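You operate a simulated robot arm through the tools that you are given. There is no shell and no other tool. Be economical: measure what you need, move in short steps, check, and stop when the job is done.

You run a simulated robot arm. Do the job below in one go: nothing can be reset, and whatever is moved stays where it is left.

TASK
Three buckets hang on the wrong numbers: rehang each on its own place.
Fine: stand bucket 4 on the blue mat to make room.

It is judged by the outcome, as a careful person would: the job done as asked, and still so three seconds after it is handed in. It fails if anything else is knocked over, pushed out of place, dropped, spilled or broken.

THE ROBOT
A 7-joint arm with a two-finger parallel gripper, fixed in place. Base frame: the origin is at the foot of the arm, x ahead of it, y to its left, z up. Readings come in mm, rad, newtons and seconds.
Its first joint turns from -1.152 to 1.152 rad. Payload 2.6 kg.
The TCP is the grasp point between the finger pads, 30 mm short of the fingertips. In the tool frame z runs along the fingers and y along their closing line. The gripper opens to 94 mm. The fingers are 28 mm wide and 10 mm thick; the gripper's body (50 by 96 mm) begins 55 mm behind the TCP.
Orientation is that of the tool frame in the base frame, as a unit quaternion [x, y, z, w]. With the fingers straight down and closing along the base's y, the tool's x points along the base's -x, its y along +y and its z along -z.

THE INTERFACE
- The arm moves only by the tool nudge_tool. Its arguments are lists of equal length, an entry for each row: "offset": the shift along the base's x, y, z in cm, a list of three; "delta_rot": the turn, a rotation vector about the base's x, y, z in rad, a list of three. In form: {"offset": [[dx, dy, dz], ...], "delta_rot": [[rx, ry, rz], ...]}. A call has 1 to 10 rows; each row shifts and turns the commanded pose from where the row before left it. "fingers" is the closure in counts, from 0 (fully open) to 255 (shut), set as the call begins (left out, the last holds). Each row takes 0.2 s and may step no farther than 50 mm and 0.15 rad from the row before; otherwise, or with a gripper value out of range, the whole call is refused. Where a pose cannot be reached the arm comes as near as it can. A force on the tool above 40 N (or 10 N above the force at the start of the call, whichever is more), or a blocked arm, ends the call early, and 0.2 s more pass. Each finger travels about 72 mm/s and halts on what it meets, pressing with about 45 N; the grip force reading is that of the motor and also rises with nothing between the fingers. The clock runs only during rows and for 0.2 s after the last one: add rows that do not move to give the fingers time. It gives the time, the measured TCP pose, the force on the tool (base axes), the opening and the grip force at its end, in the units of the frame above (readings bear some noise).
- Cameras (640 x 400 px; columns grow to the right, rows downward): "scene" is fixed at [25.6, 441, 539.3]; the picture's right is [-0.78, -0.62, 0.00], its down [-0.50, 0.62, -0.60] and it looks along [0.38, -0.47, -0.80] (base axes); focal length 214 px, centre (320, 200). "wrist" rides on the gripper at [-37, 0, -58] in the tool frame; the picture's right is [0.00, -1.00, 0.00], its down [0.97, 0.00, -0.24] and it looks along [0.24, 0.00, 0.97] (tool axes); focal length 218 px, centre (320, 200).
- camera(camera): a new picture of that camera. No time passes.
- point_at(camera, pixels): for up to 12 pixels [column, row] of the newest picture of that camera ("zoom" is the newest enlarged one), the place [x, y, z] in the base frame of the surface seen there, good to about 2 mm. No time passes.
- close_up(camera, box): a new picture of the part [left, top, right, bottom] of that camera's present view, enlarged. No time passes.
- sign_off(): hands the job in; it is judged then, once.

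Go step by step. Measure first, check grasps and placings, and put right what went wrong. The budget is 80 turns and 54 pictures, counting those below and the enlarged ones. Unless the task says otherwise, let go and move clear before handing in, and close with one line.

The tools are called after "Request:" as name(argument=value, ...) on one line, values as JSON. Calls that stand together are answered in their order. nudge_tool: Moves the arm, as the interface text tells. Its arguments: {"type":"object","properties":{"offset":{"type":"array","items":{"type":"array","items":{"type":"number"}}},"delta_rot":{"type":"array","items":{"type":"array","items":{"type":"number"}}},"fingers":{"type":"number"}},"required":["offset","delta_rot"]} The other tools are called the same way: camera (camera) takes a picture; point_at (camera, pixels) gives the place of the surface under pixels of a picture; close_up (camera, box) takes an enlarged picture of a part of a camera's view; sign_off () hands the job in.

At the start:

```text
t: 0.0
tcp_pos: [274.6, 234.4, 375.4]
tcp_rot: [-0.001, 1.0, 0.0, 0.0]
wrist_force: [0.2, -0.3, -0.3]
opening: 94.2
finger_force: 0.1
```

scene: 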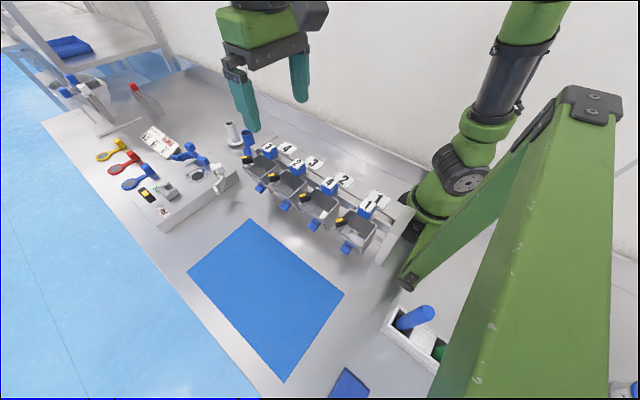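
wrist: 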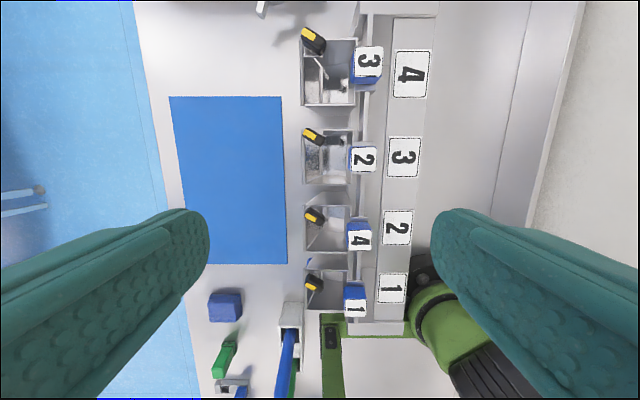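

The wrist view shows the places 4,3,2,1 (far to near) holding buckets 3,2,4,1, so bucket 4 goes to the mat, then 2→2, 3→3 and 4→4. I'll look closer at how they hang.

Request:
close_up(camera="wrist", box=[280, 10, 450, 340])

Request:
close_up(camera="scene", box=[220, 110, 420, 280])

Request:
point_at(camera="wrist", pixels=[[368, 60], [362, 158], [359, 240], [355, 307], [410, 75], [404, 157], [397, 228], [392, 289], [176, 100], [280, 100], [286, 260], [185, 260]])

```text
1.21 times, centred on (365, 175) of wrist
```

zoom: 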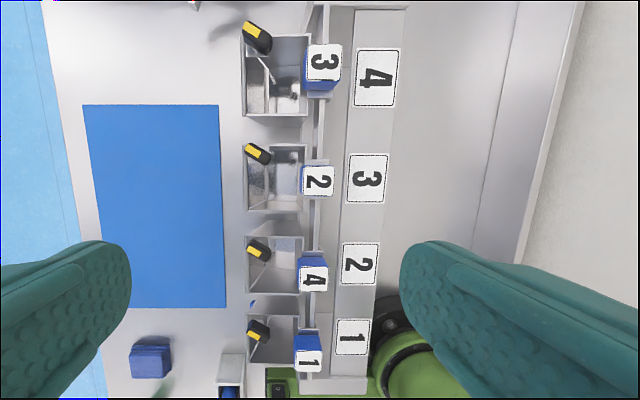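

```text
2.35 times, centred on (320, 195) of scene
```

zoom: 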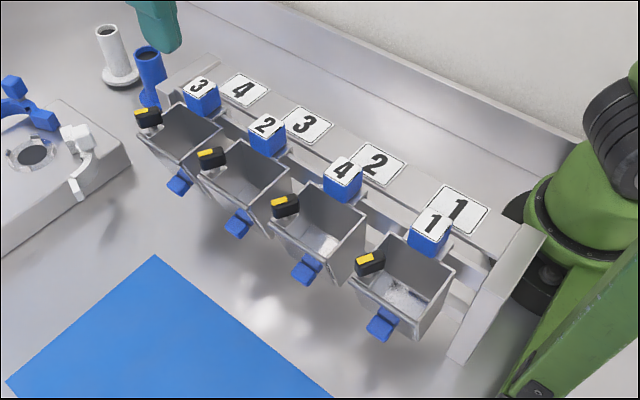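

```text
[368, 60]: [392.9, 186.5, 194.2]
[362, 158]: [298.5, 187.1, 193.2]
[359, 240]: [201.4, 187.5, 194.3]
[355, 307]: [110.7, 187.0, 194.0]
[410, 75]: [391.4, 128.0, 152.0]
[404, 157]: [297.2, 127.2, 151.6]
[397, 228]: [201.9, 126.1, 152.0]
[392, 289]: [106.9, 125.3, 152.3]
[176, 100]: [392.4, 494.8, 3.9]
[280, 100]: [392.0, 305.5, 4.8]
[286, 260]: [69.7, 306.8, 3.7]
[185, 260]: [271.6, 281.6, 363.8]
```

Blue label blocks have tops at z≈194, spaced ~95 mm; the mat read z≈4, which disagrees with the stated surface at 72. I'll check with the scene camera and measure bucket parts.

Request:
point_at(camera="scene", pixels=[[250, 222], [190, 270], [283, 378], [342, 295], [268, 300], [330, 330], [215, 215], [130, 220], [310, 270], [160, 205]])

Request:
point_at(camera="zoom", pixels=[[342, 172], [330, 192], [350, 190], [285, 205], [308, 268], [300, 235], [269, 227], [325, 265], [365, 228], [330, 245], [310, 185], [363, 210]])

```text
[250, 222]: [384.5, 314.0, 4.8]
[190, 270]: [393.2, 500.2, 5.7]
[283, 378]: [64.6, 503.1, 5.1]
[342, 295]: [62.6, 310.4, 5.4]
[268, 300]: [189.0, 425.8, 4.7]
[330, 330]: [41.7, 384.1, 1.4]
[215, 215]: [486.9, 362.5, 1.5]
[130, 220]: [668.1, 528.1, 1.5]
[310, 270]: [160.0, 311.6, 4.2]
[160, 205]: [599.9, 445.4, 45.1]
```

```text
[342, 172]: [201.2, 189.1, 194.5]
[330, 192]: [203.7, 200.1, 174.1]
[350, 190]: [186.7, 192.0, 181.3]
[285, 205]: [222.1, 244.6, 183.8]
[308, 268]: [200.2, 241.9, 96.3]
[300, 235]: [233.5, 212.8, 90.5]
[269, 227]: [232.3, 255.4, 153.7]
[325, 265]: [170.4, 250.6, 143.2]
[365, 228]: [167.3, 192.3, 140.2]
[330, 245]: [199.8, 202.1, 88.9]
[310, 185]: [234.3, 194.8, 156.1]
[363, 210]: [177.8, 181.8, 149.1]
```

Both cameras agree that the table really lies at z≈1.5 and the mat at z≈4.5 (not 72), so I'll trust the measured value and probe carefully. Next I move the wrist nearer bucket 4 for a close look at the handle block and hook.

Request:
nudge_tool(offset=[[0, 0, -2], [-1, -0.5, -3], [-1, -1, -1]], delta_rot=[[0, 0, 0], [0, 0, 0], [0, 0, 0]])

Request:
close_up(camera="wrist", box=[220, 100, 420, 300])

Request:
close_up(camera="scene", box=[285, 160, 385, 260])

```text
t: 0.8
tcp_pos: [254.3, 218.3, 314.8]
tcp_rot: [0.0, 1.0, 0.0, 0.0]
wrist_force: [-0.5, -0.7, -0.3]
opening: 94.2
finger_force: 0.0
```

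```text
2.00 times, centred on (320, 200) of wrist
```

zoom: 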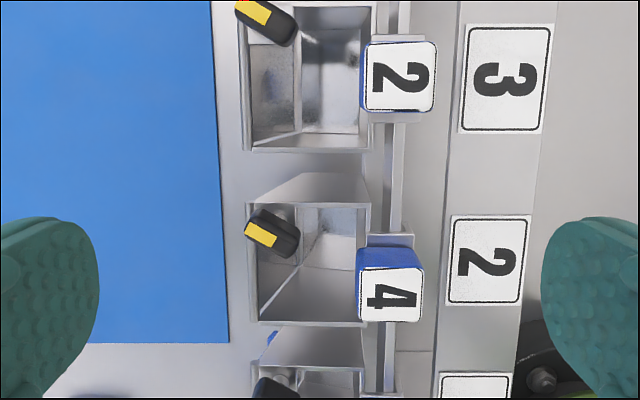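

```text
4.00 times, centred on (335, 210) of scene
```

zoom: 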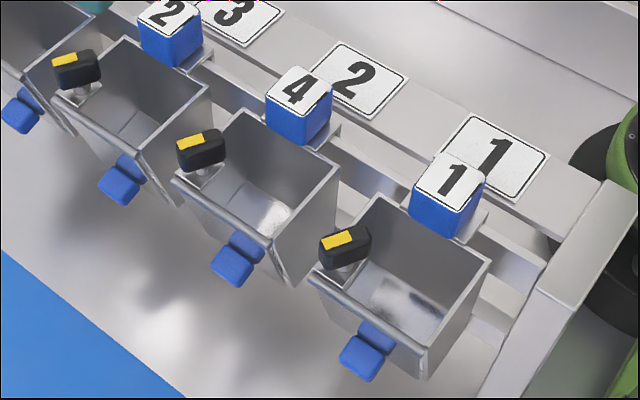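

The zoom shows each hook plate over a thin rail, a blue block on top and a loose-looking tool in each bucket's front corner, so I must keep them level. Measuring bucket 4's details.

Request:
point_at(camera="zoom", pixels=[[268, 103], [293, 70], [327, 88], [303, 110], [270, 122], [299, 142], [335, 128], [370, 168], [174, 182], [238, 113], [336, 170], [272, 243]])

Request:
camera(camera="wrist")

Request:
point_at(camera="wrist", pixels=[[402, 235], [402, 258], [430, 240], [429, 259], [425, 220], [408, 219], [412, 290], [418, 290], [424, 200], [440, 200], [451, 200], [300, 262]])

```text
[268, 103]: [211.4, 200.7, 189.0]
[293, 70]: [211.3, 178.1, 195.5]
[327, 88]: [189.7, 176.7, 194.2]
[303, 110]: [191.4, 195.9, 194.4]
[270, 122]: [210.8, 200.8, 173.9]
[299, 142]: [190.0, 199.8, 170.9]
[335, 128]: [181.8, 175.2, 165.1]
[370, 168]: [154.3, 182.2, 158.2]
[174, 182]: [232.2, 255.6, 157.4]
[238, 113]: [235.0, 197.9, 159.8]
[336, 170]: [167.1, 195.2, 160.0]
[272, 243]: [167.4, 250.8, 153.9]
```

```text
47 pictures are left
```

wrist: 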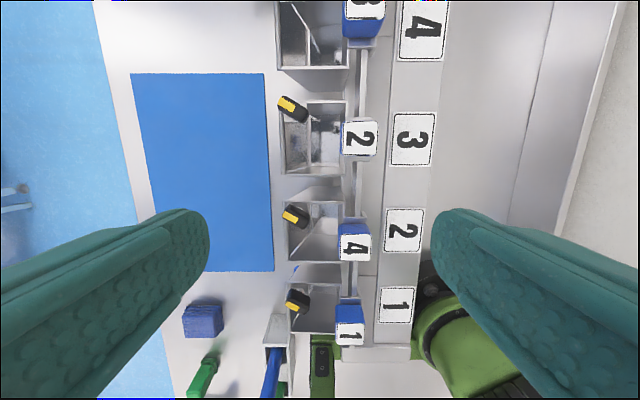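

```text
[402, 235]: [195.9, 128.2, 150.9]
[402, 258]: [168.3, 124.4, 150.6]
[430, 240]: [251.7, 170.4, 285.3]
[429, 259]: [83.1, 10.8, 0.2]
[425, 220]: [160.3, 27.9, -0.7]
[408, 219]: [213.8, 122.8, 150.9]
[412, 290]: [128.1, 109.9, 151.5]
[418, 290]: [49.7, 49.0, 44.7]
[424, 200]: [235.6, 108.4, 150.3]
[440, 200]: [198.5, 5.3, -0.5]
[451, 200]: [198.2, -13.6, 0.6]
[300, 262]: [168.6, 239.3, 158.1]
```

Bucket 4's block spans x 190–212, y 177–201, z ~168–194, with its hook plate at z≈165 and the rail top at z≈158. I'll part-close the fingers (~50 mm) and move above it, closing along y so the bucket's overhang is held by the pads.

Request:
nudge_tool(offset=[[-2.7, -1.5, 0], [-2.6, -1.5, -2.5], [0, 0, -3], [0, 0, -2], [0, 0, 0]], delta_rot=[[0, 0, 0], [0, 0, 0], [0, 0, 0], [0, 0, 0], [0, 0, 0]], fingers=119)

Request:
camera(camera="wrist")

Request:
close_up(camera="scene", box=[270, 110, 410, 260])

```text
t: 2.0
tcp_pos: [202.7, 189.0, 240.5]
tcp_rot: [0.0, 1.0, 0.0, 0.001]
wrist_force: [0.0, 0.1, 0.6]
opening: 50.3
finger_force: 0.0
```

```text
46 pictures are left
```

wrist: 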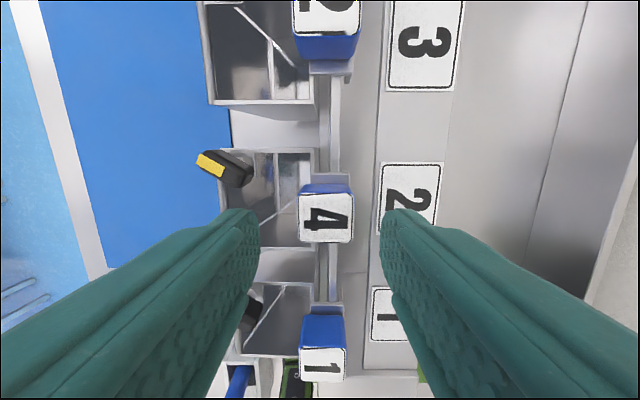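

```text
2.67 times, centred on (340, 185) of scene
```

zoom: 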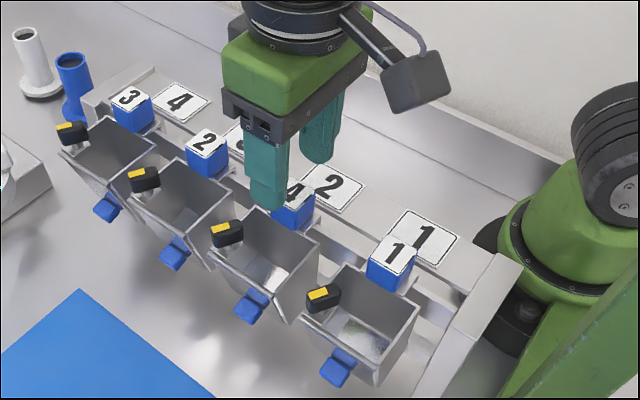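

Fingers straddle block 4 with clearance to the black tool. Descending to z≈199 (tips ≈169).

Request:
nudge_tool(offset=[[-0.15, 0, -1.5], [0, 0, -1.5], [0, 0, -1.1], [0, 0, 0]], delta_rot=[[0, 0, 0], [0, 0, 0], [0, 0, 0], [0, 0, 0]])

Request:
nudge_tool(offset=[[0, 0, 0], [0, 0, 0], [0, 0, 0]], delta_rot=[[0, 0, 0], [0, 0, 0], [0, 0, 0]], fingers=255)

Request:
close_up(camera="scene", box=[270, 130, 390, 260])

```text
t: 3.0
tcp_pos: [200.4, 187.7, 199.8]
tcp_rot: [0.0, 1.0, 0.0, 0.0]
wrist_force: [-0.2, -0.4, -0.5]
opening: 49.9
finger_force: 0.0
```

```text
t: 3.8
tcp_pos: [200.8, 188.4, 199.5]
tcp_rot: [0.001, 1.0, -0.001, 0.0]
wrist_force: [0.1, -11.7, -1.5]
opening: 29.8
finger_force: 45.3
```

```text
3.08 times, centred on (330, 195) of scene
```

zoom: 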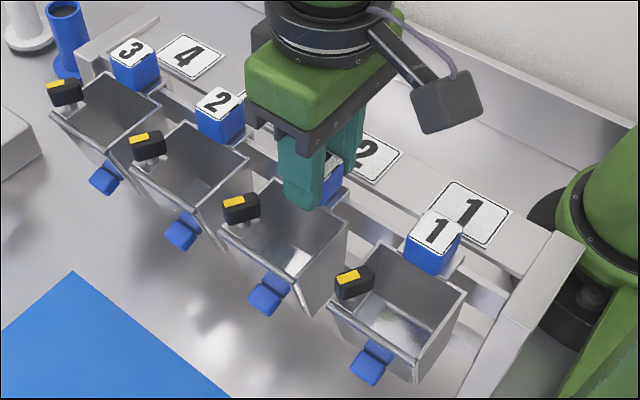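

The grip holds at 29.8 mm with a −11.7 N side load, so the block centre lies slightly to −y. I relieve this by shifting 1.5 mm, then start lifting gently.

Request:
nudge_tool(offset=[[0, -0.15, 0], [0, 0, 0]], delta_rot=[[0, 0, 0], [0, 0, 0]])

Request:
nudge_tool(offset=[[0, 0, 0.3], [0, 0, 0.3], [0, 0, 0.4], [0, 0, 0]], delta_rot=[[0, 0, 0], [0, 0, 0], [0, 0, 0], [0, 0, 0]])

Request:
close_up(camera="scene", box=[270, 130, 390, 260])

```text
t: 4.4
tcp_pos: [200.0, 187.4, 198.7]
tcp_rot: [0.0, 1.0, 0.001, 0.0]
wrist_force: [-0.6, -1.2, -4.9]
opening: 29.5
finger_force: 44.9
```

```text
t: 5.4
tcp_pos: [200.7, 187.8, 210.0]
tcp_rot: [0.0, 1.0, 0.0, -0.001]
wrist_force: [0.2, -0.6, -3.6]
opening: 29.6
finger_force: 45.0
```

```text
3.08 times, centred on (330, 195) of scene
```

zoom: 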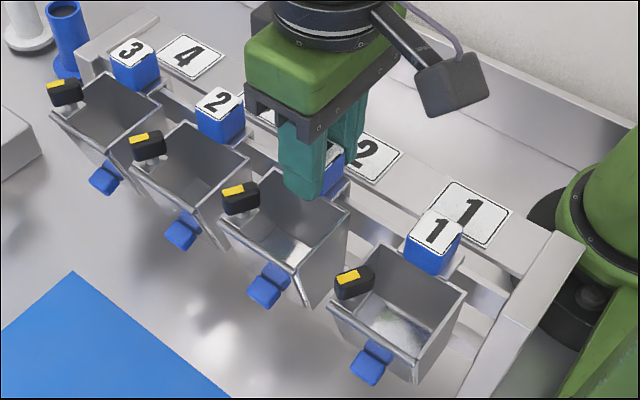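

Bucket 4 rises level, weighing about 3.6 N. Lifting a further 50 mm straight up to clear the hook.

Request:
nudge_tool(offset=[[0, 0, 1], [0, 0, 1], [0, 0, 1.5], [0, 0, 1.5], [0, 0, 1], [0, 0, 0]], delta_rot=[[0, 0, 0], [0, 0, 0], [0, 0, 0], [0, 0, 0], [0, 0, 0], [0, 0, 0]])

Request:
close_up(camera="scene", box=[250, 110, 410, 270])

```text
t: 6.8
tcp_pos: [199.7, 188.4, 269.7]
tcp_rot: [0.0, 1.0, 0.0, 0.0]
wrist_force: [-0.8, 0.1, -3.7]
opening: 29.6
finger_force: 44.8
```

```text
2.50 times, centred on (330, 190) of scene
```

zoom: 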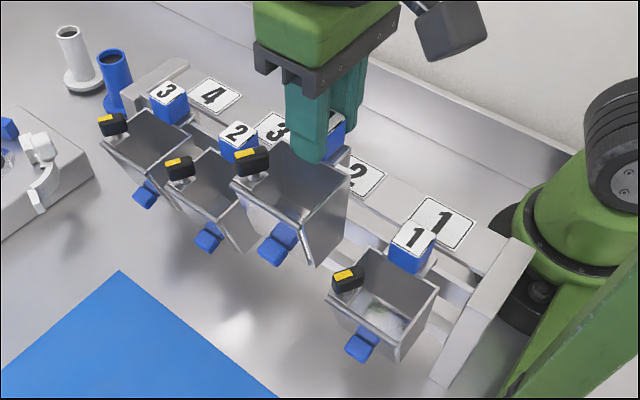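

Bucket 4 is clear of the rail and still level. Carrying it out in +y over the mat, then measuring its underside.

Request:
nudge_tool(offset=[[0, 1.5, 0], [0, 2.5, 0], [0, 2.5, 0], [0, 2.5, 0], [0.7, 2.5, 0], [0.8, 2.5, 0], [0.8, 2, 0], [0.5, 1, 0], [0, 0, 0]], delta_rot=[[0, 0, 0], [0, 0, 0], [0, 0, 0], [0, 0, 0], [0, 0, 0], [0, 0, 0], [0, 0, 0], [0, 0, 0], [0, 0, 0]])

Request:
close_up(camera="scene", box=[160, 90, 400, 330])

```text
t: 8.8
tcp_pos: [227.8, 358.5, 268.8]
tcp_rot: [0.0, 1.0, -0.001, 0.0]
wrist_force: [0.2, 0.0, -3.5]
opening: 29.7
finger_force: 45.0
```

```text
1.67 times, centred on (280, 210) of scene
```

zoom: 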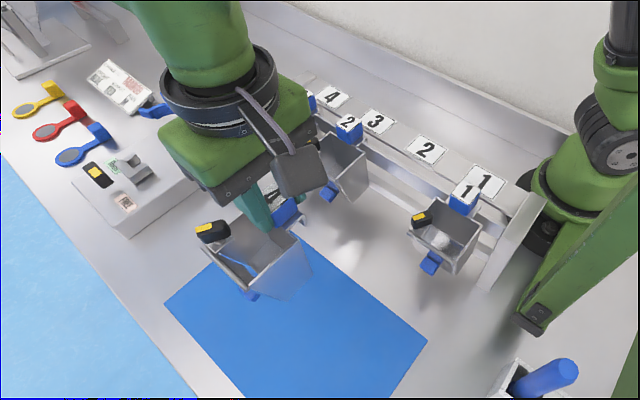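

Bucket is level over the mat; I measure the underside edges at zoom (310,270), (256,296) and the rest for clearance.

Request:
point_at(camera="zoom", pixels=[[310, 268], [300, 280], [268, 298], [262, 280], [252, 293], [210, 250], [295, 250], [365, 190], [340, 195]])

Request:
camera(camera="wrist")

```text
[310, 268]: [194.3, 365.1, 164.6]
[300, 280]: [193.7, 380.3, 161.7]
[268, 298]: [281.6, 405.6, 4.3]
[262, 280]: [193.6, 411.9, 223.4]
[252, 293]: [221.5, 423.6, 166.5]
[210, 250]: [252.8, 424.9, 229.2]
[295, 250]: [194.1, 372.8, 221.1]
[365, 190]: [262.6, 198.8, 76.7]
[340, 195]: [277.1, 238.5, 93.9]
```

```text
40 pictures are left
```

wrist: 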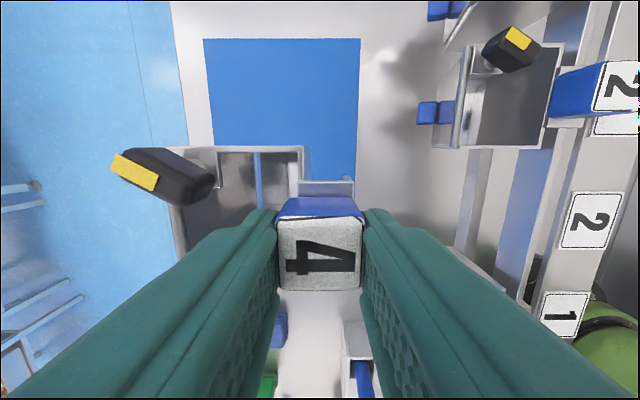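

The bucket's underside is roughly 120–125 mm below the TCP. I'll lower most of the way, then creep.

Request:
nudge_tool(offset=[[0, 0, -2.5], [0, 0, -3], [0, 0, -3], [0, 0, -2.5], [0, 0, -1], [0, 0, 0]], delta_rot=[[0, 0, 0], [0, 0, 0], [0, 0, 0], [0, 0, 0], [0, 0, 0], [0, 0, 0]])

Request:
close_up(camera="scene", box=[180, 130, 360, 330])

```text
t: 10.2
tcp_pos: [228.3, 357.5, 148.1]
tcp_rot: [0.0, 1.0, 0.0, 0.0]
wrist_force: [-0.4, -0.4, -3.0]
opening: 29.4
finger_force: 44.5
```

```text
2.00 times, centred on (270, 230) of scene
```

zoom: 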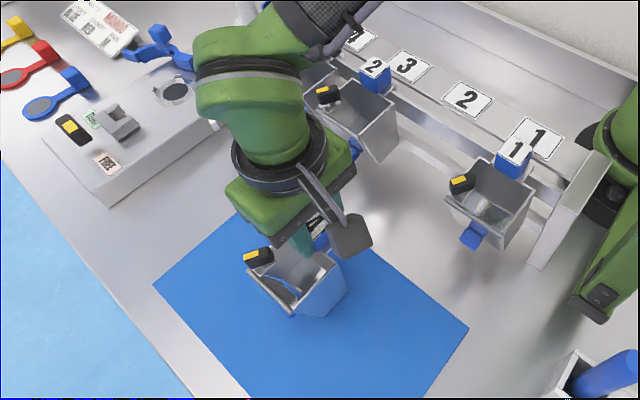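

Still clear above the mat, with 3 N on the tool. Creeping down.

Request:
nudge_tool(offset=[[0, 0, -0.5], [0, 0, -0.5], [0, 0, -0.2], [0, 0, 0]], delta_rot=[[0, 0, 0], [0, 0, 0], [0, 0, 0], [0, 0, 0]])

Request:
close_up(camera="scene", box=[220, 200, 320, 300])

```text
t: 11.2
tcp_pos: [228.1, 357.3, 137.8]
tcp_rot: [0.0, 1.0, 0.0, 0.0]
wrist_force: [-0.2, -0.4, -3.4]
opening: 29.3
finger_force: 44.9
```

```text
4.00 times, centred on (270, 250) of scene
```

zoom: 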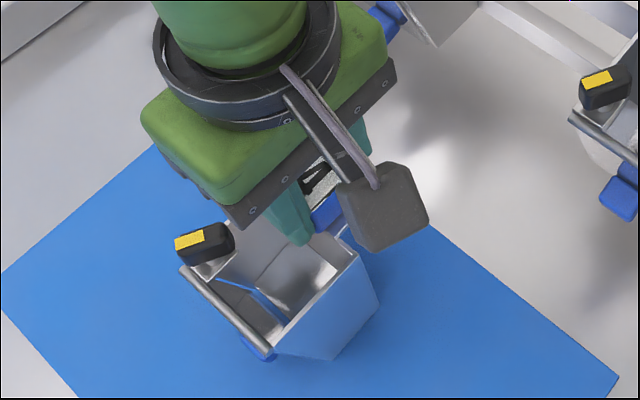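

The side face shows lower corners at zoom (332,360) and (378,303); I measure them to find the remaining gap.

Request:
point_at(camera="zoom", pixels=[[330, 356], [375, 304], [282, 350], [345, 335], [260, 348], [250, 295], [290, 290]])

Request:
nudge_tool(offset=[[0, 0, -0.3], [0, 0, -0.2], [0, 0, 0]], delta_rot=[[0, 0, 0], [0, 0, 0], [0, 0, 0]])

```text
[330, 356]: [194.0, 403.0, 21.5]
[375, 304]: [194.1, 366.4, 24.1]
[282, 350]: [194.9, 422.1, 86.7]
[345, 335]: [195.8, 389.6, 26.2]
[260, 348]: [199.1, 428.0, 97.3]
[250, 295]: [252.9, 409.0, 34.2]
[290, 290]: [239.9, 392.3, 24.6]
```

```text
t: 12.0
tcp_pos: [227.4, 357.9, 131.7]
tcp_rot: [0.0, 1.0, 0.001, -0.001]
wrist_force: [-1.3, -0.6, -3.7]
opening: 29.2
finger_force: 45.0
```

The bottom is ~117 mm below the TCP, so contact should come at TCP z≈121. Stepping down gently.

Request:
nudge_tool(offset=[[0, 0, -0.3], [0, 0, -0.3], [0, 0, -0.1], [0, 0, 0]], delta_rot=[[0, 0, 0], [0, 0, 0], [0, 0, 0], [0, 0, 0]])

Request:
nudge_tool(offset=[[0, 0, -0.1], [0, 0, -0.1], [0, 0, 0]], delta_rot=[[0, 0, 0], [0, 0, 0], [0, 0, 0]])

```text
t: 13.1
tcp_pos: [227.5, 358.5, 128.9]
tcp_rot: [0.001, 1.0, 0.001, 0.0]
wrist_force: [0.0, -2.2, 2.9]
opening: 29.4
finger_force: 45.4
stopped in row 4: the force on the tool passed its limit (the readings are from after the stop); the commanded pose is now the measured one
```

```text
t: 13.8
tcp_pos: [228.6, 358.4, 128.7]
tcp_rot: [0.002, 1.0, 0.001, -0.001]
wrist_force: [-0.5, -2.1, 1.8]
opening: 29.7
finger_force: 45.0
stopped in row 3: the force on the tool passed its limit (the readings are from after the stop); the commanded pose is now the measured one
```

Contact stopped the descent at TCP z≈128.7, a little earlier than estimated. I check what touches.

Request:
close_up(camera="scene", box=[220, 200, 320, 300])

Request:
point_at(camera="zoom", pixels=[[330, 360], [334, 366], [338, 368], [375, 312], [380, 312], [355, 335], [282, 355], [270, 350], [385, 320], [185, 278]])

```text
4.00 times, centred on (270, 250) of scene
```

zoom: 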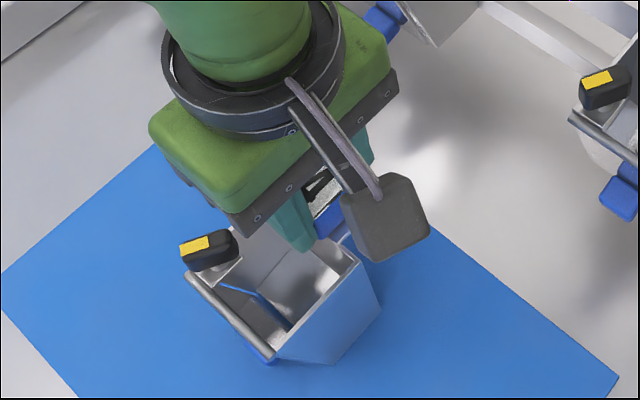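

```text
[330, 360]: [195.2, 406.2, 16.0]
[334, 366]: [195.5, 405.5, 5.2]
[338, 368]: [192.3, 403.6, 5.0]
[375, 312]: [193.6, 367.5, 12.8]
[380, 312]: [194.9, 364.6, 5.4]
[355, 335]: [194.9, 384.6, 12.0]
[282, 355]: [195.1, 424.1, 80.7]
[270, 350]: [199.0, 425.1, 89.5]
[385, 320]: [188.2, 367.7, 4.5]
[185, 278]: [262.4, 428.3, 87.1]
```

The bottom edge is on the mat (z≈5). Releasing by opening to about 50 mm and watching for tipping.

Request:
nudge_tool(offset=[[0, 0, 0], [0, 0, 0], [0, 0, 0]], delta_rot=[[0, 0, 0], [0, 0, 0], [0, 0, 0]], fingers=119)

Request:
close_up(camera="scene", box=[220, 200, 320, 300])

```text
t: 14.7
tcp_pos: [227.7, 357.9, 126.9]
tcp_rot: [0.002, 1.0, 0.001, -0.001]
wrist_force: [-0.4, -0.5, -0.2]
opening: 50.1
finger_force: 0.0
```

```text
4.00 times, centred on (270, 250) of scene
```

zoom: 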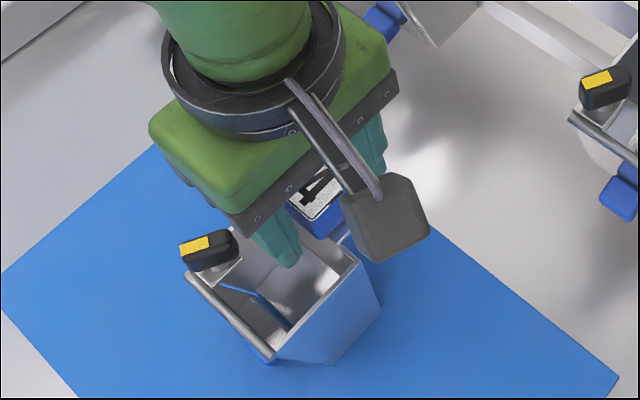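

Bucket 4 stands steady. Rising straight up, then over to above bucket 2 (x≈298, y≈187).

Request:
nudge_tool(offset=[[0, 0, 2], [0, 0, 4], [0, 0, 4.5], [0, 0, 4.5], [1, -4, 0], [2, -4.5, 0], [2, -4.5, 0], [2.1, -4.1, 0], [0, 0, -3], [0, 0, 0]], delta_rot=[[0, 0, 0], [0, 0, 0], [0, 0, 0], [0, 0, 0], [0, 0, 0], [0, 0, 0], [0, 0, 0], [0, 0, 0], [0, 0, 0], [0, 0, 0]])

Request:
camera(camera="scene")

Request:
camera(camera="wrist")

Request:
point_at(camera="wrist", pixels=[[324, 220], [345, 215], [305, 215], [355, 180], [345, 100]])

```text
t: 16.9
tcp_pos: [300.8, 186.8, 248.1]
tcp_rot: [0.001, 1.0, 0.001, 0.001]
wrist_force: [0.7, 0.3, -0.1]
opening: 50.1
finger_force: 0.0
```

```text
35 pictures are left
```

scene: 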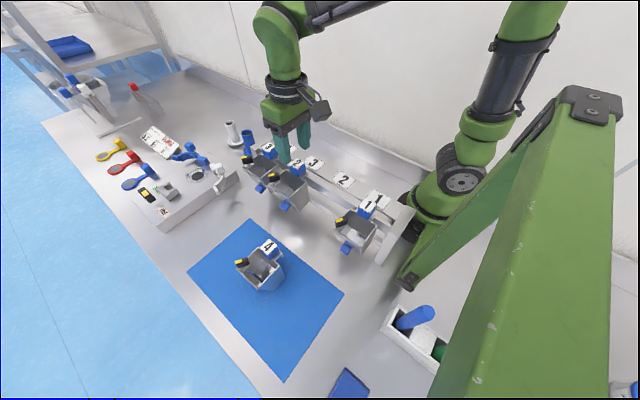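

```text
34 pictures are left
```

wrist: 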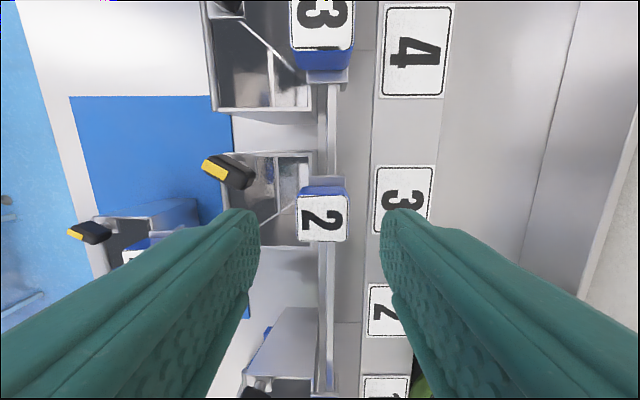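

```text
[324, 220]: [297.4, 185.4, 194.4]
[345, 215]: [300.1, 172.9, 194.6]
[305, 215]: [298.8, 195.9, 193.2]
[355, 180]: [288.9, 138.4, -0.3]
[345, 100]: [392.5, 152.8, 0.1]
```

Bucket 4 stands fine on the mat; block 2's top centre is at (298, 185.3). Lowering to z≈199 around it.

Request:
nudge_tool(offset=[[-0.3, -0.05, -1.5], [0, 0, -1.5], [0, 0, -1.2], [0, 0, -0.6], [0, 0, 0]], delta_rot=[[0, 0, 0], [0, 0, 0], [0, 0, 0], [0, 0, 0], [0, 0, 0]])

Request:
nudge_tool(offset=[[0, 0, 0], [0, 0, 0], [0, 0, 0]], delta_rot=[[0, 0, 0], [0, 0, 0], [0, 0, 0]], fingers=255)

```text
t: 18.1
tcp_pos: [296.4, 187.8, 199.6]
tcp_rot: [0.003, 1.0, 0.001, 0.0]
wrist_force: [0.1, -0.2, 0.1]
opening: 50.0
finger_force: 0.0
```

```text
t: 18.9
tcp_pos: [296.4, 186.9, 199.6]
tcp_rot: [0.002, 1.0, 0.001, 0.0]
wrist_force: [0.0, -0.2, 0.2]
opening: 29.7
finger_force: 44.8
```

Clean grip at 29.7 mm with almost no side load. Lifting bucket 2 by 70 mm.

Request:
nudge_tool(offset=[[0, 0, 0.5], [0, 0, 0.5], [0, 0, 1.5], [0, 0, 1.5], [0, 0, 1.5], [0, 0, 1.5], [0, 0, 0]], delta_rot=[[0, 0, 0], [0, 0, 0], [0, 0, 0], [0, 0, 0], [0, 0, 0], [0, 0, 0], [0, 0, 0]])

Request:
close_up(camera="scene", box=[220, 90, 420, 270])

```text
t: 20.4
tcp_pos: [295.3, 186.6, 271.2]
tcp_rot: [0.002, 1.0, 0.001, 0.0]
wrist_force: [-0.6, -0.8, -4.0]
opening: 29.6
finger_force: 45.2
```

```text
2.22 times, centred on (320, 180) of scene
```

zoom: 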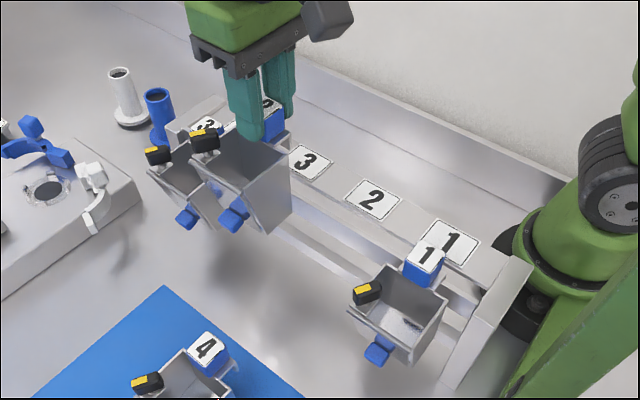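

Bucket 2 hangs level and clear. Sliding it along −x to place 2 (x≈200.5).

Request:
nudge_tool(offset=[[-1.5, 0, 0], [-2.5, 0, 0], [-2.5, 0, 0], [-2, 0, 0], [-1, 0, 0], [0, 0, 0]], delta_rot=[[0, 0, 0], [0, 0, 0], [0, 0, 0], [0, 0, 0], [0, 0, 0], [0, 0, 0]])

Request:
close_up(camera="scene", box=[260, 110, 400, 250])

Request:
camera(camera="wrist")

Request:
point_at(camera="wrist", pixels=[[320, 250], [310, 210], [330, 205], [345, 120], [357, 120], [397, 200]])

```text
t: 21.9
tcp_pos: [200.3, 186.4, 269.4]
tcp_rot: [0.001, 1.0, 0.0, 0.0]
wrist_force: [-0.2, -0.6, -3.8]
opening: 29.3
finger_force: 45.2
```

```text
2.86 times, centred on (330, 180) of scene
```

zoom: 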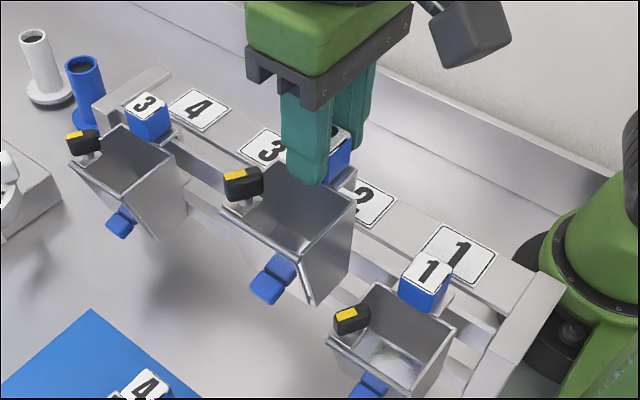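

```text
31 pictures are left
```

wrist: 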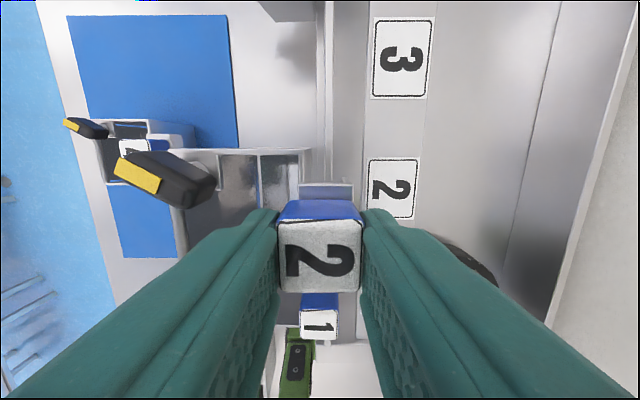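

```text
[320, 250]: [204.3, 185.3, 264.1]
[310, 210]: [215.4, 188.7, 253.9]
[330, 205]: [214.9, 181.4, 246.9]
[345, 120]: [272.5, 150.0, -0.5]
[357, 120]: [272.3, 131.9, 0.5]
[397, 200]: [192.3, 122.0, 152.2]
```

Aligned over place 2 in the same y as when unhooked. Lowering with small last steps.

Request:
nudge_tool(offset=[[0, 0, -1], [0, 0, -1], [0, 0, -1], [0, 0, -1], [0, 0, -1], [0, 0, -0.7], [0, 0, -0.5], [0, 0, 0]], delta_rot=[[0, 0, 0], [0, 0, 0], [0, 0, 0], [0, 0, 0], [0, 0, 0], [0, 0, 0], [0, 0, 0], [0, 0, 0]])

Request:
nudge_tool(offset=[[0, 0, -0.3], [0, 0, -0.3], [0, 0, -0.2], [0, 0, 0]], delta_rot=[[0, 0, 0], [0, 0, 0], [0, 0, 0], [0, 0, 0]])

Request:
close_up(camera="scene", box=[260, 110, 400, 250])

```text
t: 23.6
tcp_pos: [201.3, 186.6, 208.0]
tcp_rot: [0.002, 1.0, 0.001, 0.0]
wrist_force: [-0.7, 0.2, -3.7]
opening: 29.6
finger_force: 45.3
```

```text
t: 24.6
tcp_pos: [202.4, 185.6, 199.8]
tcp_rot: [0.002, 1.0, 0.002, 0.0]
wrist_force: [0.2, -1.7, 0.8]
opening: 29.5
finger_force: 45.5
```

```text
2.86 times, centred on (330, 180) of scene
```

zoom: 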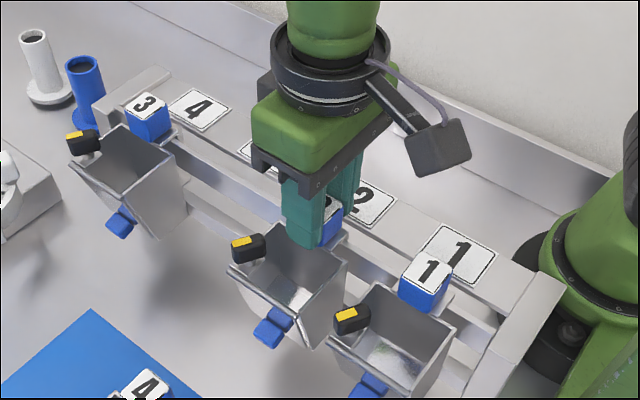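

The hook is seated: z is 199.8 and the load has gone from −3.7 to +0.8 N. Releasing, then checking before I retreat.

Request:
nudge_tool(offset=[[0, 0, 0], [0, 0, 0], [0, 0, 0]], delta_rot=[[0, 0, 0], [0, 0, 0], [0, 0, 0]], fingers=119)

Request:
nudge_tool(offset=[[0, 0, 1], [0, 0, 2], [0, 0, 2], [0, 0, 0]], delta_rot=[[0, 0, 0], [0, 0, 0], [0, 0, 0], [0, 0, 0]])

Request:
close_up(camera="scene", box=[260, 110, 400, 250])

Request:
point_at(camera="zoom", pixels=[[328, 205], [430, 268], [147, 103], [270, 232], [297, 342]])

```text
t: 25.4
tcp_pos: [201.2, 186.1, 198.9]
tcp_rot: [0.002, 1.0, 0.0, 0.0]
wrist_force: [-0.4, 0.1, -0.9]
opening: 50.1
finger_force: 0.0
```

```text
t: 26.4
tcp_pos: [202.0, 186.6, 249.3]
tcp_rot: [0.002, 1.0, 0.001, 0.0]
wrist_force: [-0.1, -0.1, 0.7]
opening: 50.1
finger_force: 0.0
```

```text
2.86 times, centred on (330, 180) of scene
```

zoom: 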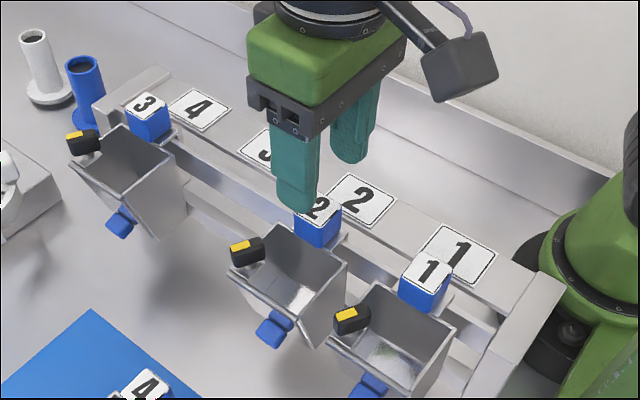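

```text
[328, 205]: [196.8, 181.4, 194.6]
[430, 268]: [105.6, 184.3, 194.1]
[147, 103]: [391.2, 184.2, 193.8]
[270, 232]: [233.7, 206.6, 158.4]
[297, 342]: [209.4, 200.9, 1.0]
```

Bucket 2 hangs at place 2 (top z 194.6). Moving at z≈249 to above bucket 3.

Request:
nudge_tool(offset=[[3, 0, 0], [4.5, 0, 0], [4.5, 0, 0], [4, 0, 0], [3, 0, 0], [0, 0, 0]], delta_rot=[[0, 0, 0], [0, 0, 0], [0, 0, 0], [0, 0, 0], [0, 0, 0], [0, 0, 0]])

Request:
camera(camera="wrist")

Request:
point_at(camera="wrist", pixels=[[322, 205], [322, 220], [322, 235], [305, 220], [342, 220]])

```text
t: 27.9
tcp_pos: [392.9, 185.4, 248.9]
tcp_rot: [0.002, 1.0, 0.001, -0.001]
wrist_force: [1.3, -0.5, -0.6]
opening: 50.1
finger_force: 0.1
```

```text
28 pictures are left
```

wrist: 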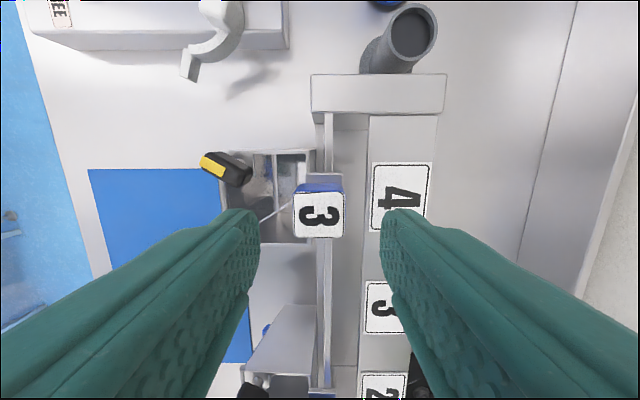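

```text
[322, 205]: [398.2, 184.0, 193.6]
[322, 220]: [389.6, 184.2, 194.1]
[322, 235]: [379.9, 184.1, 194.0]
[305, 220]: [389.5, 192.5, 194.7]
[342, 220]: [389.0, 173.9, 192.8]
```

Block 3 centre is at about (391, 185). Lowering to z≈199 and gripping.

Request:
nudge_tool(offset=[[-0.2, 0, -1.5], [0, 0, -1.5], [0, 0, -1.3], [0, 0, -0.7], [0, 0, 0]], delta_rot=[[0, 0, 0], [0, 0, 0], [0, 0, 0], [0, 0, 0], [0, 0, 0]])

Request:
nudge_tool(offset=[[0, 0, 0], [0, 0, 0], [0, 0, 0]], delta_rot=[[0, 0, 0], [0, 0, 0], [0, 0, 0]], fingers=255)

```text
t: 29.1
tcp_pos: [388.5, 187.5, 200.1]
tcp_rot: [0.001, 1.0, 0.001, 0.001]
wrist_force: [-0.2, 0.3, -1.3]
opening: 50.4
finger_force: 0.1
```

```text
t: 29.9
tcp_pos: [388.9, 185.8, 199.8]
tcp_rot: [0.002, 1.0, 0.001, 0.0]
wrist_force: [0.6, -0.4, 0.2]
opening: 29.5
finger_force: 44.8
```

Clean grip. Lifting bucket 3 by 70 mm, then sliding 94 mm in −x to place 3.

Request:
nudge_tool(offset=[[0, 0, 0.5], [0, 0, 0.5], [0, 0, 1.5], [0, 0, 1.5], [0, 0, 1.5], [0, 0, 1.5], [0, 0, 0]], delta_rot=[[0, 0, 0], [0, 0, 0], [0, 0, 0], [0, 0, 0], [0, 0, 0], [0, 0, 0], [0, 0, 0]])

Request:
nudge_tool(offset=[[-1.5, 0, 0], [-2.5, 0, 0], [-2.5, 0, 0], [-1.9, 0, 0], [-1, 0, 0], [0, 0, 0]], delta_rot=[[0, 0, 0], [0, 0, 0], [0, 0, 0], [0, 0, 0], [0, 0, 0], [0, 0, 0]])

Request:
close_up(camera="scene", box=[220, 90, 400, 250])

```text
t: 31.4
tcp_pos: [389.5, 185.7, 269.8]
tcp_rot: [0.001, 1.0, 0.0, -0.001]
wrist_force: [0.7, -0.1, -3.7]
opening: 29.6
finger_force: 45.1
```

```text
t: 32.9
tcp_pos: [294.3, 186.9, 268.0]
tcp_rot: [0.002, 1.0, 0.001, 0.0]
wrist_force: [1.4, -0.4, -3.3]
opening: 29.6
finger_force: 44.7
```

```text
2.50 times, centred on (310, 170) of scene
```

zoom: 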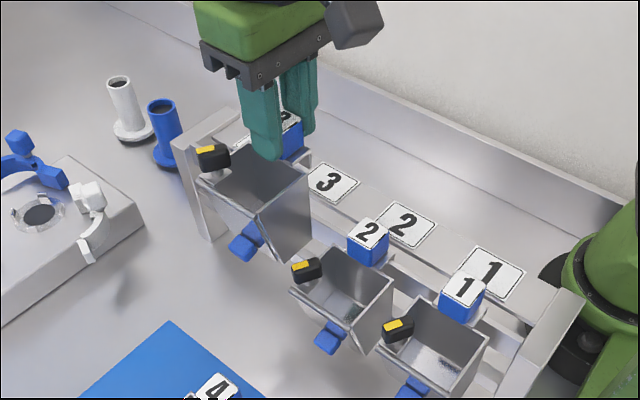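

Bucket 3 is over place 3 and clear of bucket 2's tool. Lowering with small final steps.

Request:
nudge_tool(offset=[[0, 0, -1], [0, 0, -1], [0, 0, -1], [0, 0, -1], [0, 0, -1], [0, 0, -0.7], [0, 0, -0.5], [0, 0, 0]], delta_rot=[[0, 0, 0], [0, 0, 0], [0, 0, 0], [0, 0, 0], [0, 0, 0], [0, 0, 0], [0, 0, 0], [0, 0, 0]])

Request:
nudge_tool(offset=[[0, 0, -0.3], [0, 0, -0.3], [0, 0, -0.2], [0, 0, 0]], delta_rot=[[0, 0, 0], [0, 0, 0], [0, 0, 0], [0, 0, 0]])

Request:
close_up(camera="scene", box=[220, 90, 400, 250])

```text
t: 34.6
tcp_pos: [294.1, 184.9, 208.1]
tcp_rot: [0.002, 1.0, 0.001, -0.001]
wrist_force: [-0.5, 0.5, -3.9]
opening: 29.7
finger_force: 44.5
```

```text
t: 35.6
tcp_pos: [295.5, 185.8, 199.7]
tcp_rot: [0.002, 1.0, 0.001, 0.0]
wrist_force: [0.6, 0.0, -2.8]
opening: 29.5
finger_force: 45.0
```

```text
2.50 times, centred on (310, 170) of scene
```

zoom: 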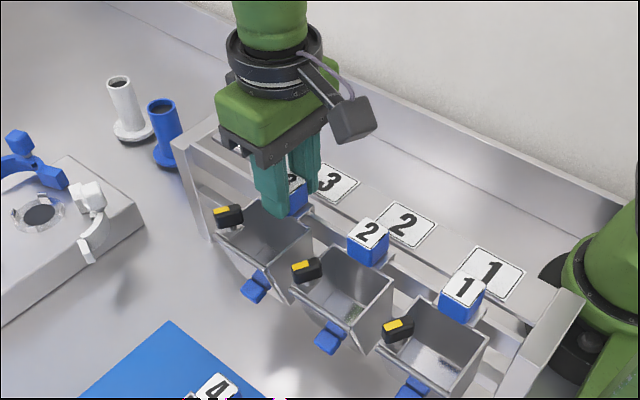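

Still carrying 2.8 N, so I lower 1–2 mm more before letting go.

Request:
nudge_tool(offset=[[0, 0, -0.1], [0, 0, 0]], delta_rot=[[0, 0, 0], [0, 0, 0]])

```text
t: 36.2
tcp_pos: [295.0, 184.6, 199.6]
tcp_rot: [0.002, 1.0, 0.002, 0.001]
wrist_force: [-4.1, -5.0, 14.2]
opening: 29.6
finger_force: 44.7
```

The +14 N reading confirms the hook is seated on the rail. Releasing and rising.

Request:
nudge_tool(offset=[[0, 0, 0.05], [0, 0, 0], [0, 0, 0]], delta_rot=[[0, 0, 0], [0, 0, 0], [0, 0, 0]], fingers=119)

Request:
nudge_tool(offset=[[0, 0, 1], [0, 0, 2], [0, 0, 2], [0, 0, 2], [0, 0, 0]], delta_rot=[[0, 0, 0], [0, 0, 0], [0, 0, 0], [0, 0, 0], [0, 0, 0]])

Request:
close_up(camera="scene", box=[200, 110, 380, 310])

Request:
point_at(camera="zoom", pixels=[[203, 260], [190, 262], [215, 257], [275, 122], [340, 174], [420, 220], [213, 278]])

```text
t: 37.0
tcp_pos: [295.6, 185.7, 199.0]
tcp_rot: [0.002, 1.0, 0.001, 0.001]
wrist_force: [0.0, -0.3, 0.1]
opening: 50.3
finger_force: 0.0
```

```text
t: 38.2
tcp_pos: [295.8, 185.9, 269.8]
tcp_rot: [0.002, 1.0, 0.001, 0.001]
wrist_force: [0.3, -0.6, -0.5]
opening: 49.9
finger_force: 0.1
```

```text
2.00 times, centred on (290, 210) of scene
```

zoom: 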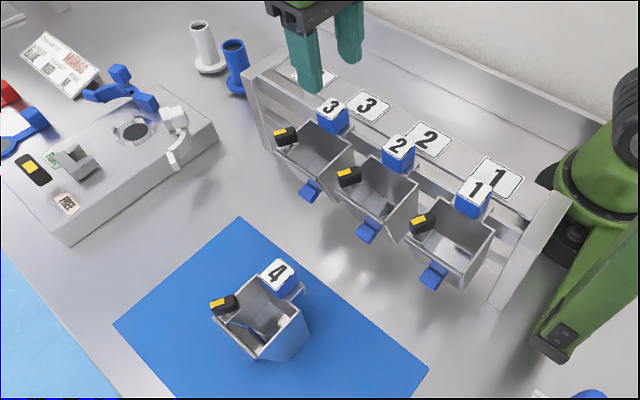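

```text
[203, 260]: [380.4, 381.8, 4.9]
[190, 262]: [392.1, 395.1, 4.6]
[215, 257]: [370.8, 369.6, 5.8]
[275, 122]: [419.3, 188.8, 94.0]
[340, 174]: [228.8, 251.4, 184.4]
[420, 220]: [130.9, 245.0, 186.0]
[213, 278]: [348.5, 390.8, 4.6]
```

Buckets 3, 2, 1 hang on their own numbers. Now back to bucket 4 on the mat: out at z≈270, then above it.

Request:
nudge_tool(offset=[[-1, 3, 0], [-1.7, 4.5, 0], [-2, 4.5, 0], [-2, 4.5, 0], [0, 0.7, 0], [0, 0, -4], [0, 0, -4], [0, 0, -1], [0, 0, 0]], delta_rot=[[0, 0, 0], [0, 0, 0], [0, 0, 0], [0, 0, 0], [0, 0, 0], [0, 0, 0], [0, 0, 0], [0, 0, 0], [0, 0, 0]])

Request:
camera(camera="wrist")

Request:
point_at(camera="wrist", pixels=[[320, 205], [320, 220], [320, 235], [305, 220], [338, 220]])

```text
t: 40.2
tcp_pos: [228.1, 358.2, 179.6]
tcp_rot: [0.002, 1.0, 0.002, 0.0]
wrist_force: [0.4, 0.0, -0.4]
opening: 49.8
finger_force: 0.1
```

```text
24 pictures are left
```

wrist: 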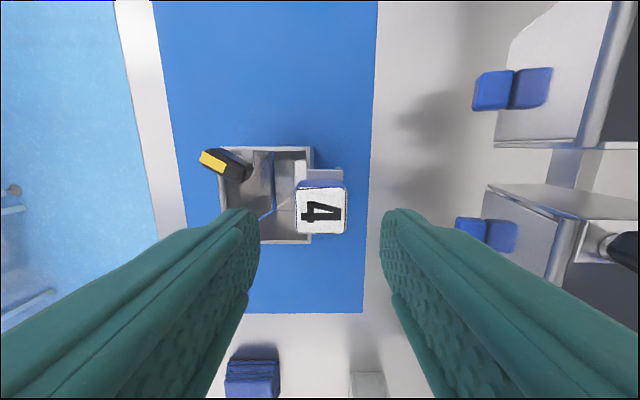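

```text
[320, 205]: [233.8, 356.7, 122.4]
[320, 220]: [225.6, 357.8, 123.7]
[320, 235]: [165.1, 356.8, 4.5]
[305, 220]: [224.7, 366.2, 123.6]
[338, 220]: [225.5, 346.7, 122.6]
```

Block 4 is centred at about (228, 357), top z≈123, directly under the fingers. Lowering to z≈128.5 and gripping.

Request:
nudge_tool(offset=[[0, -0.05, -1.5], [0, 0, -1.5], [0, 0, -1.4], [0, 0, -0.6], [0, 0, 0]], delta_rot=[[0, 0, 0], [0, 0, 0], [0, 0, 0], [0, 0, 0], [0, 0, 0]])

Request:
nudge_tool(offset=[[0, 0, 0], [0, 0, 0], [0, 0, 0]], delta_rot=[[0, 0, 0], [0, 0, 0], [0, 0, 0]], fingers=255)

Request:
nudge_tool(offset=[[0, 0, 0.5], [0, 0, 0.5], [0, 0, 2], [0, 0, 0]], delta_rot=[[0, 0, 0], [0, 0, 0], [0, 0, 0], [0, 0, 0]])

Request:
close_up(camera="scene", box=[200, 110, 380, 310])

```text
t: 41.5
tcp_pos: [227.9, 358.7, 129.4]
tcp_rot: [0.002, 1.0, 0.0, 0.0]
wrist_force: [0.6, 0.0, -0.2]
opening: 50.3
finger_force: 0.0
```

```text
t: 42.2
tcp_pos: [228.5, 356.9, 129.6]
tcp_rot: [0.001, 1.0, 0.001, 0.001]
wrist_force: [-0.7, 0.6, 0.4]
opening: 29.5
finger_force: 45.3
```

```text
t: 43.2
tcp_pos: [228.7, 357.5, 158.3]
tcp_rot: [0.001, 1.0, 0.001, 0.0]
wrist_force: [0.2, 0.3, -4.3]
opening: 29.4
finger_force: 45.6
```

```text
2.00 times, centred on (290, 210) of scene
```

zoom: 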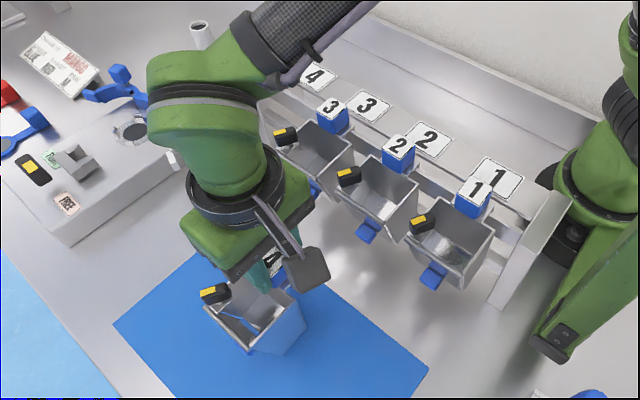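

Bucket 4 is lifted level (−4.3 N). Before carrying it to place 4, I measure nearby tall items and place 4's surroundings.

Request:
point_at(camera="zoom", pixels=[[175, 115], [175, 155], [122, 75], [150, 100], [200, 28], [315, 76], [285, 130], [277, 140]])

Request:
nudge_tool(offset=[[0, 0, 4], [0, 0, 4], [0, 0, 4], [0, 0, 4], [0, 0, 0]], delta_rot=[[0, 0, 0], [0, 0, 0], [0, 0, 0], [0, 0, 0], [0, 0, 0]])

```text
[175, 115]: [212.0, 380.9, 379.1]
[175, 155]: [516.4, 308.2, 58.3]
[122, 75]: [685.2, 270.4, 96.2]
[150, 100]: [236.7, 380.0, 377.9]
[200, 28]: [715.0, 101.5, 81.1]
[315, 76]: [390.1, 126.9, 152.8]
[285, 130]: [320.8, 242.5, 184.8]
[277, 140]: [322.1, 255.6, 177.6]
```

```text
t: 44.5
tcp_pos: [226.7, 357.6, 318.4]
tcp_rot: [0.002, 1.0, 0.001, 0.0]
wrist_force: [0.2, -0.1, -3.4]
opening: 29.7
finger_force: 44.6
```

Everything tall lies beyond x=500, out of the way. Moving to x≈391 in front of place 4 at this height, then in toward the rail partly.

Request:
nudge_tool(offset=[[2, 0, 0], [3.5, 0, 0], [3.5, 0, 0], [3.5, 0, 0], [2.8, 0, 0], [1, -2, 0], [0, -3, 0], [0, -3, 0], [0, -2, 0], [0, 0, 0]], delta_rot=[[0, 0, 0], [0, 0, 0], [0, 0, 0], [0, 0, 0], [0, 0, 0], [0, 0, 0], [0, 0, 0], [0, 0, 0], [0, 0, 0], [0, 0, 0]])

Request:
close_up(camera="scene", box=[180, 60, 360, 240])

```text
t: 46.6
tcp_pos: [392.2, 258.2, 320.6]
tcp_rot: [0.002, 1.0, 0.001, 0.001]
wrist_force: [-0.7, -0.1, -3.3]
opening: 29.7
finger_force: 44.7
```

```text
2.22 times, centred on (270, 150) of scene
```

zoom: 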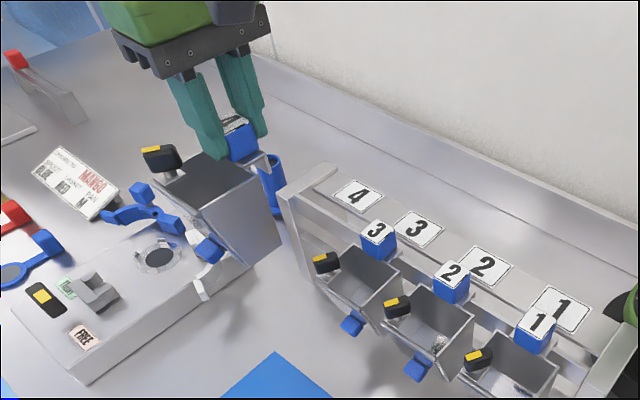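

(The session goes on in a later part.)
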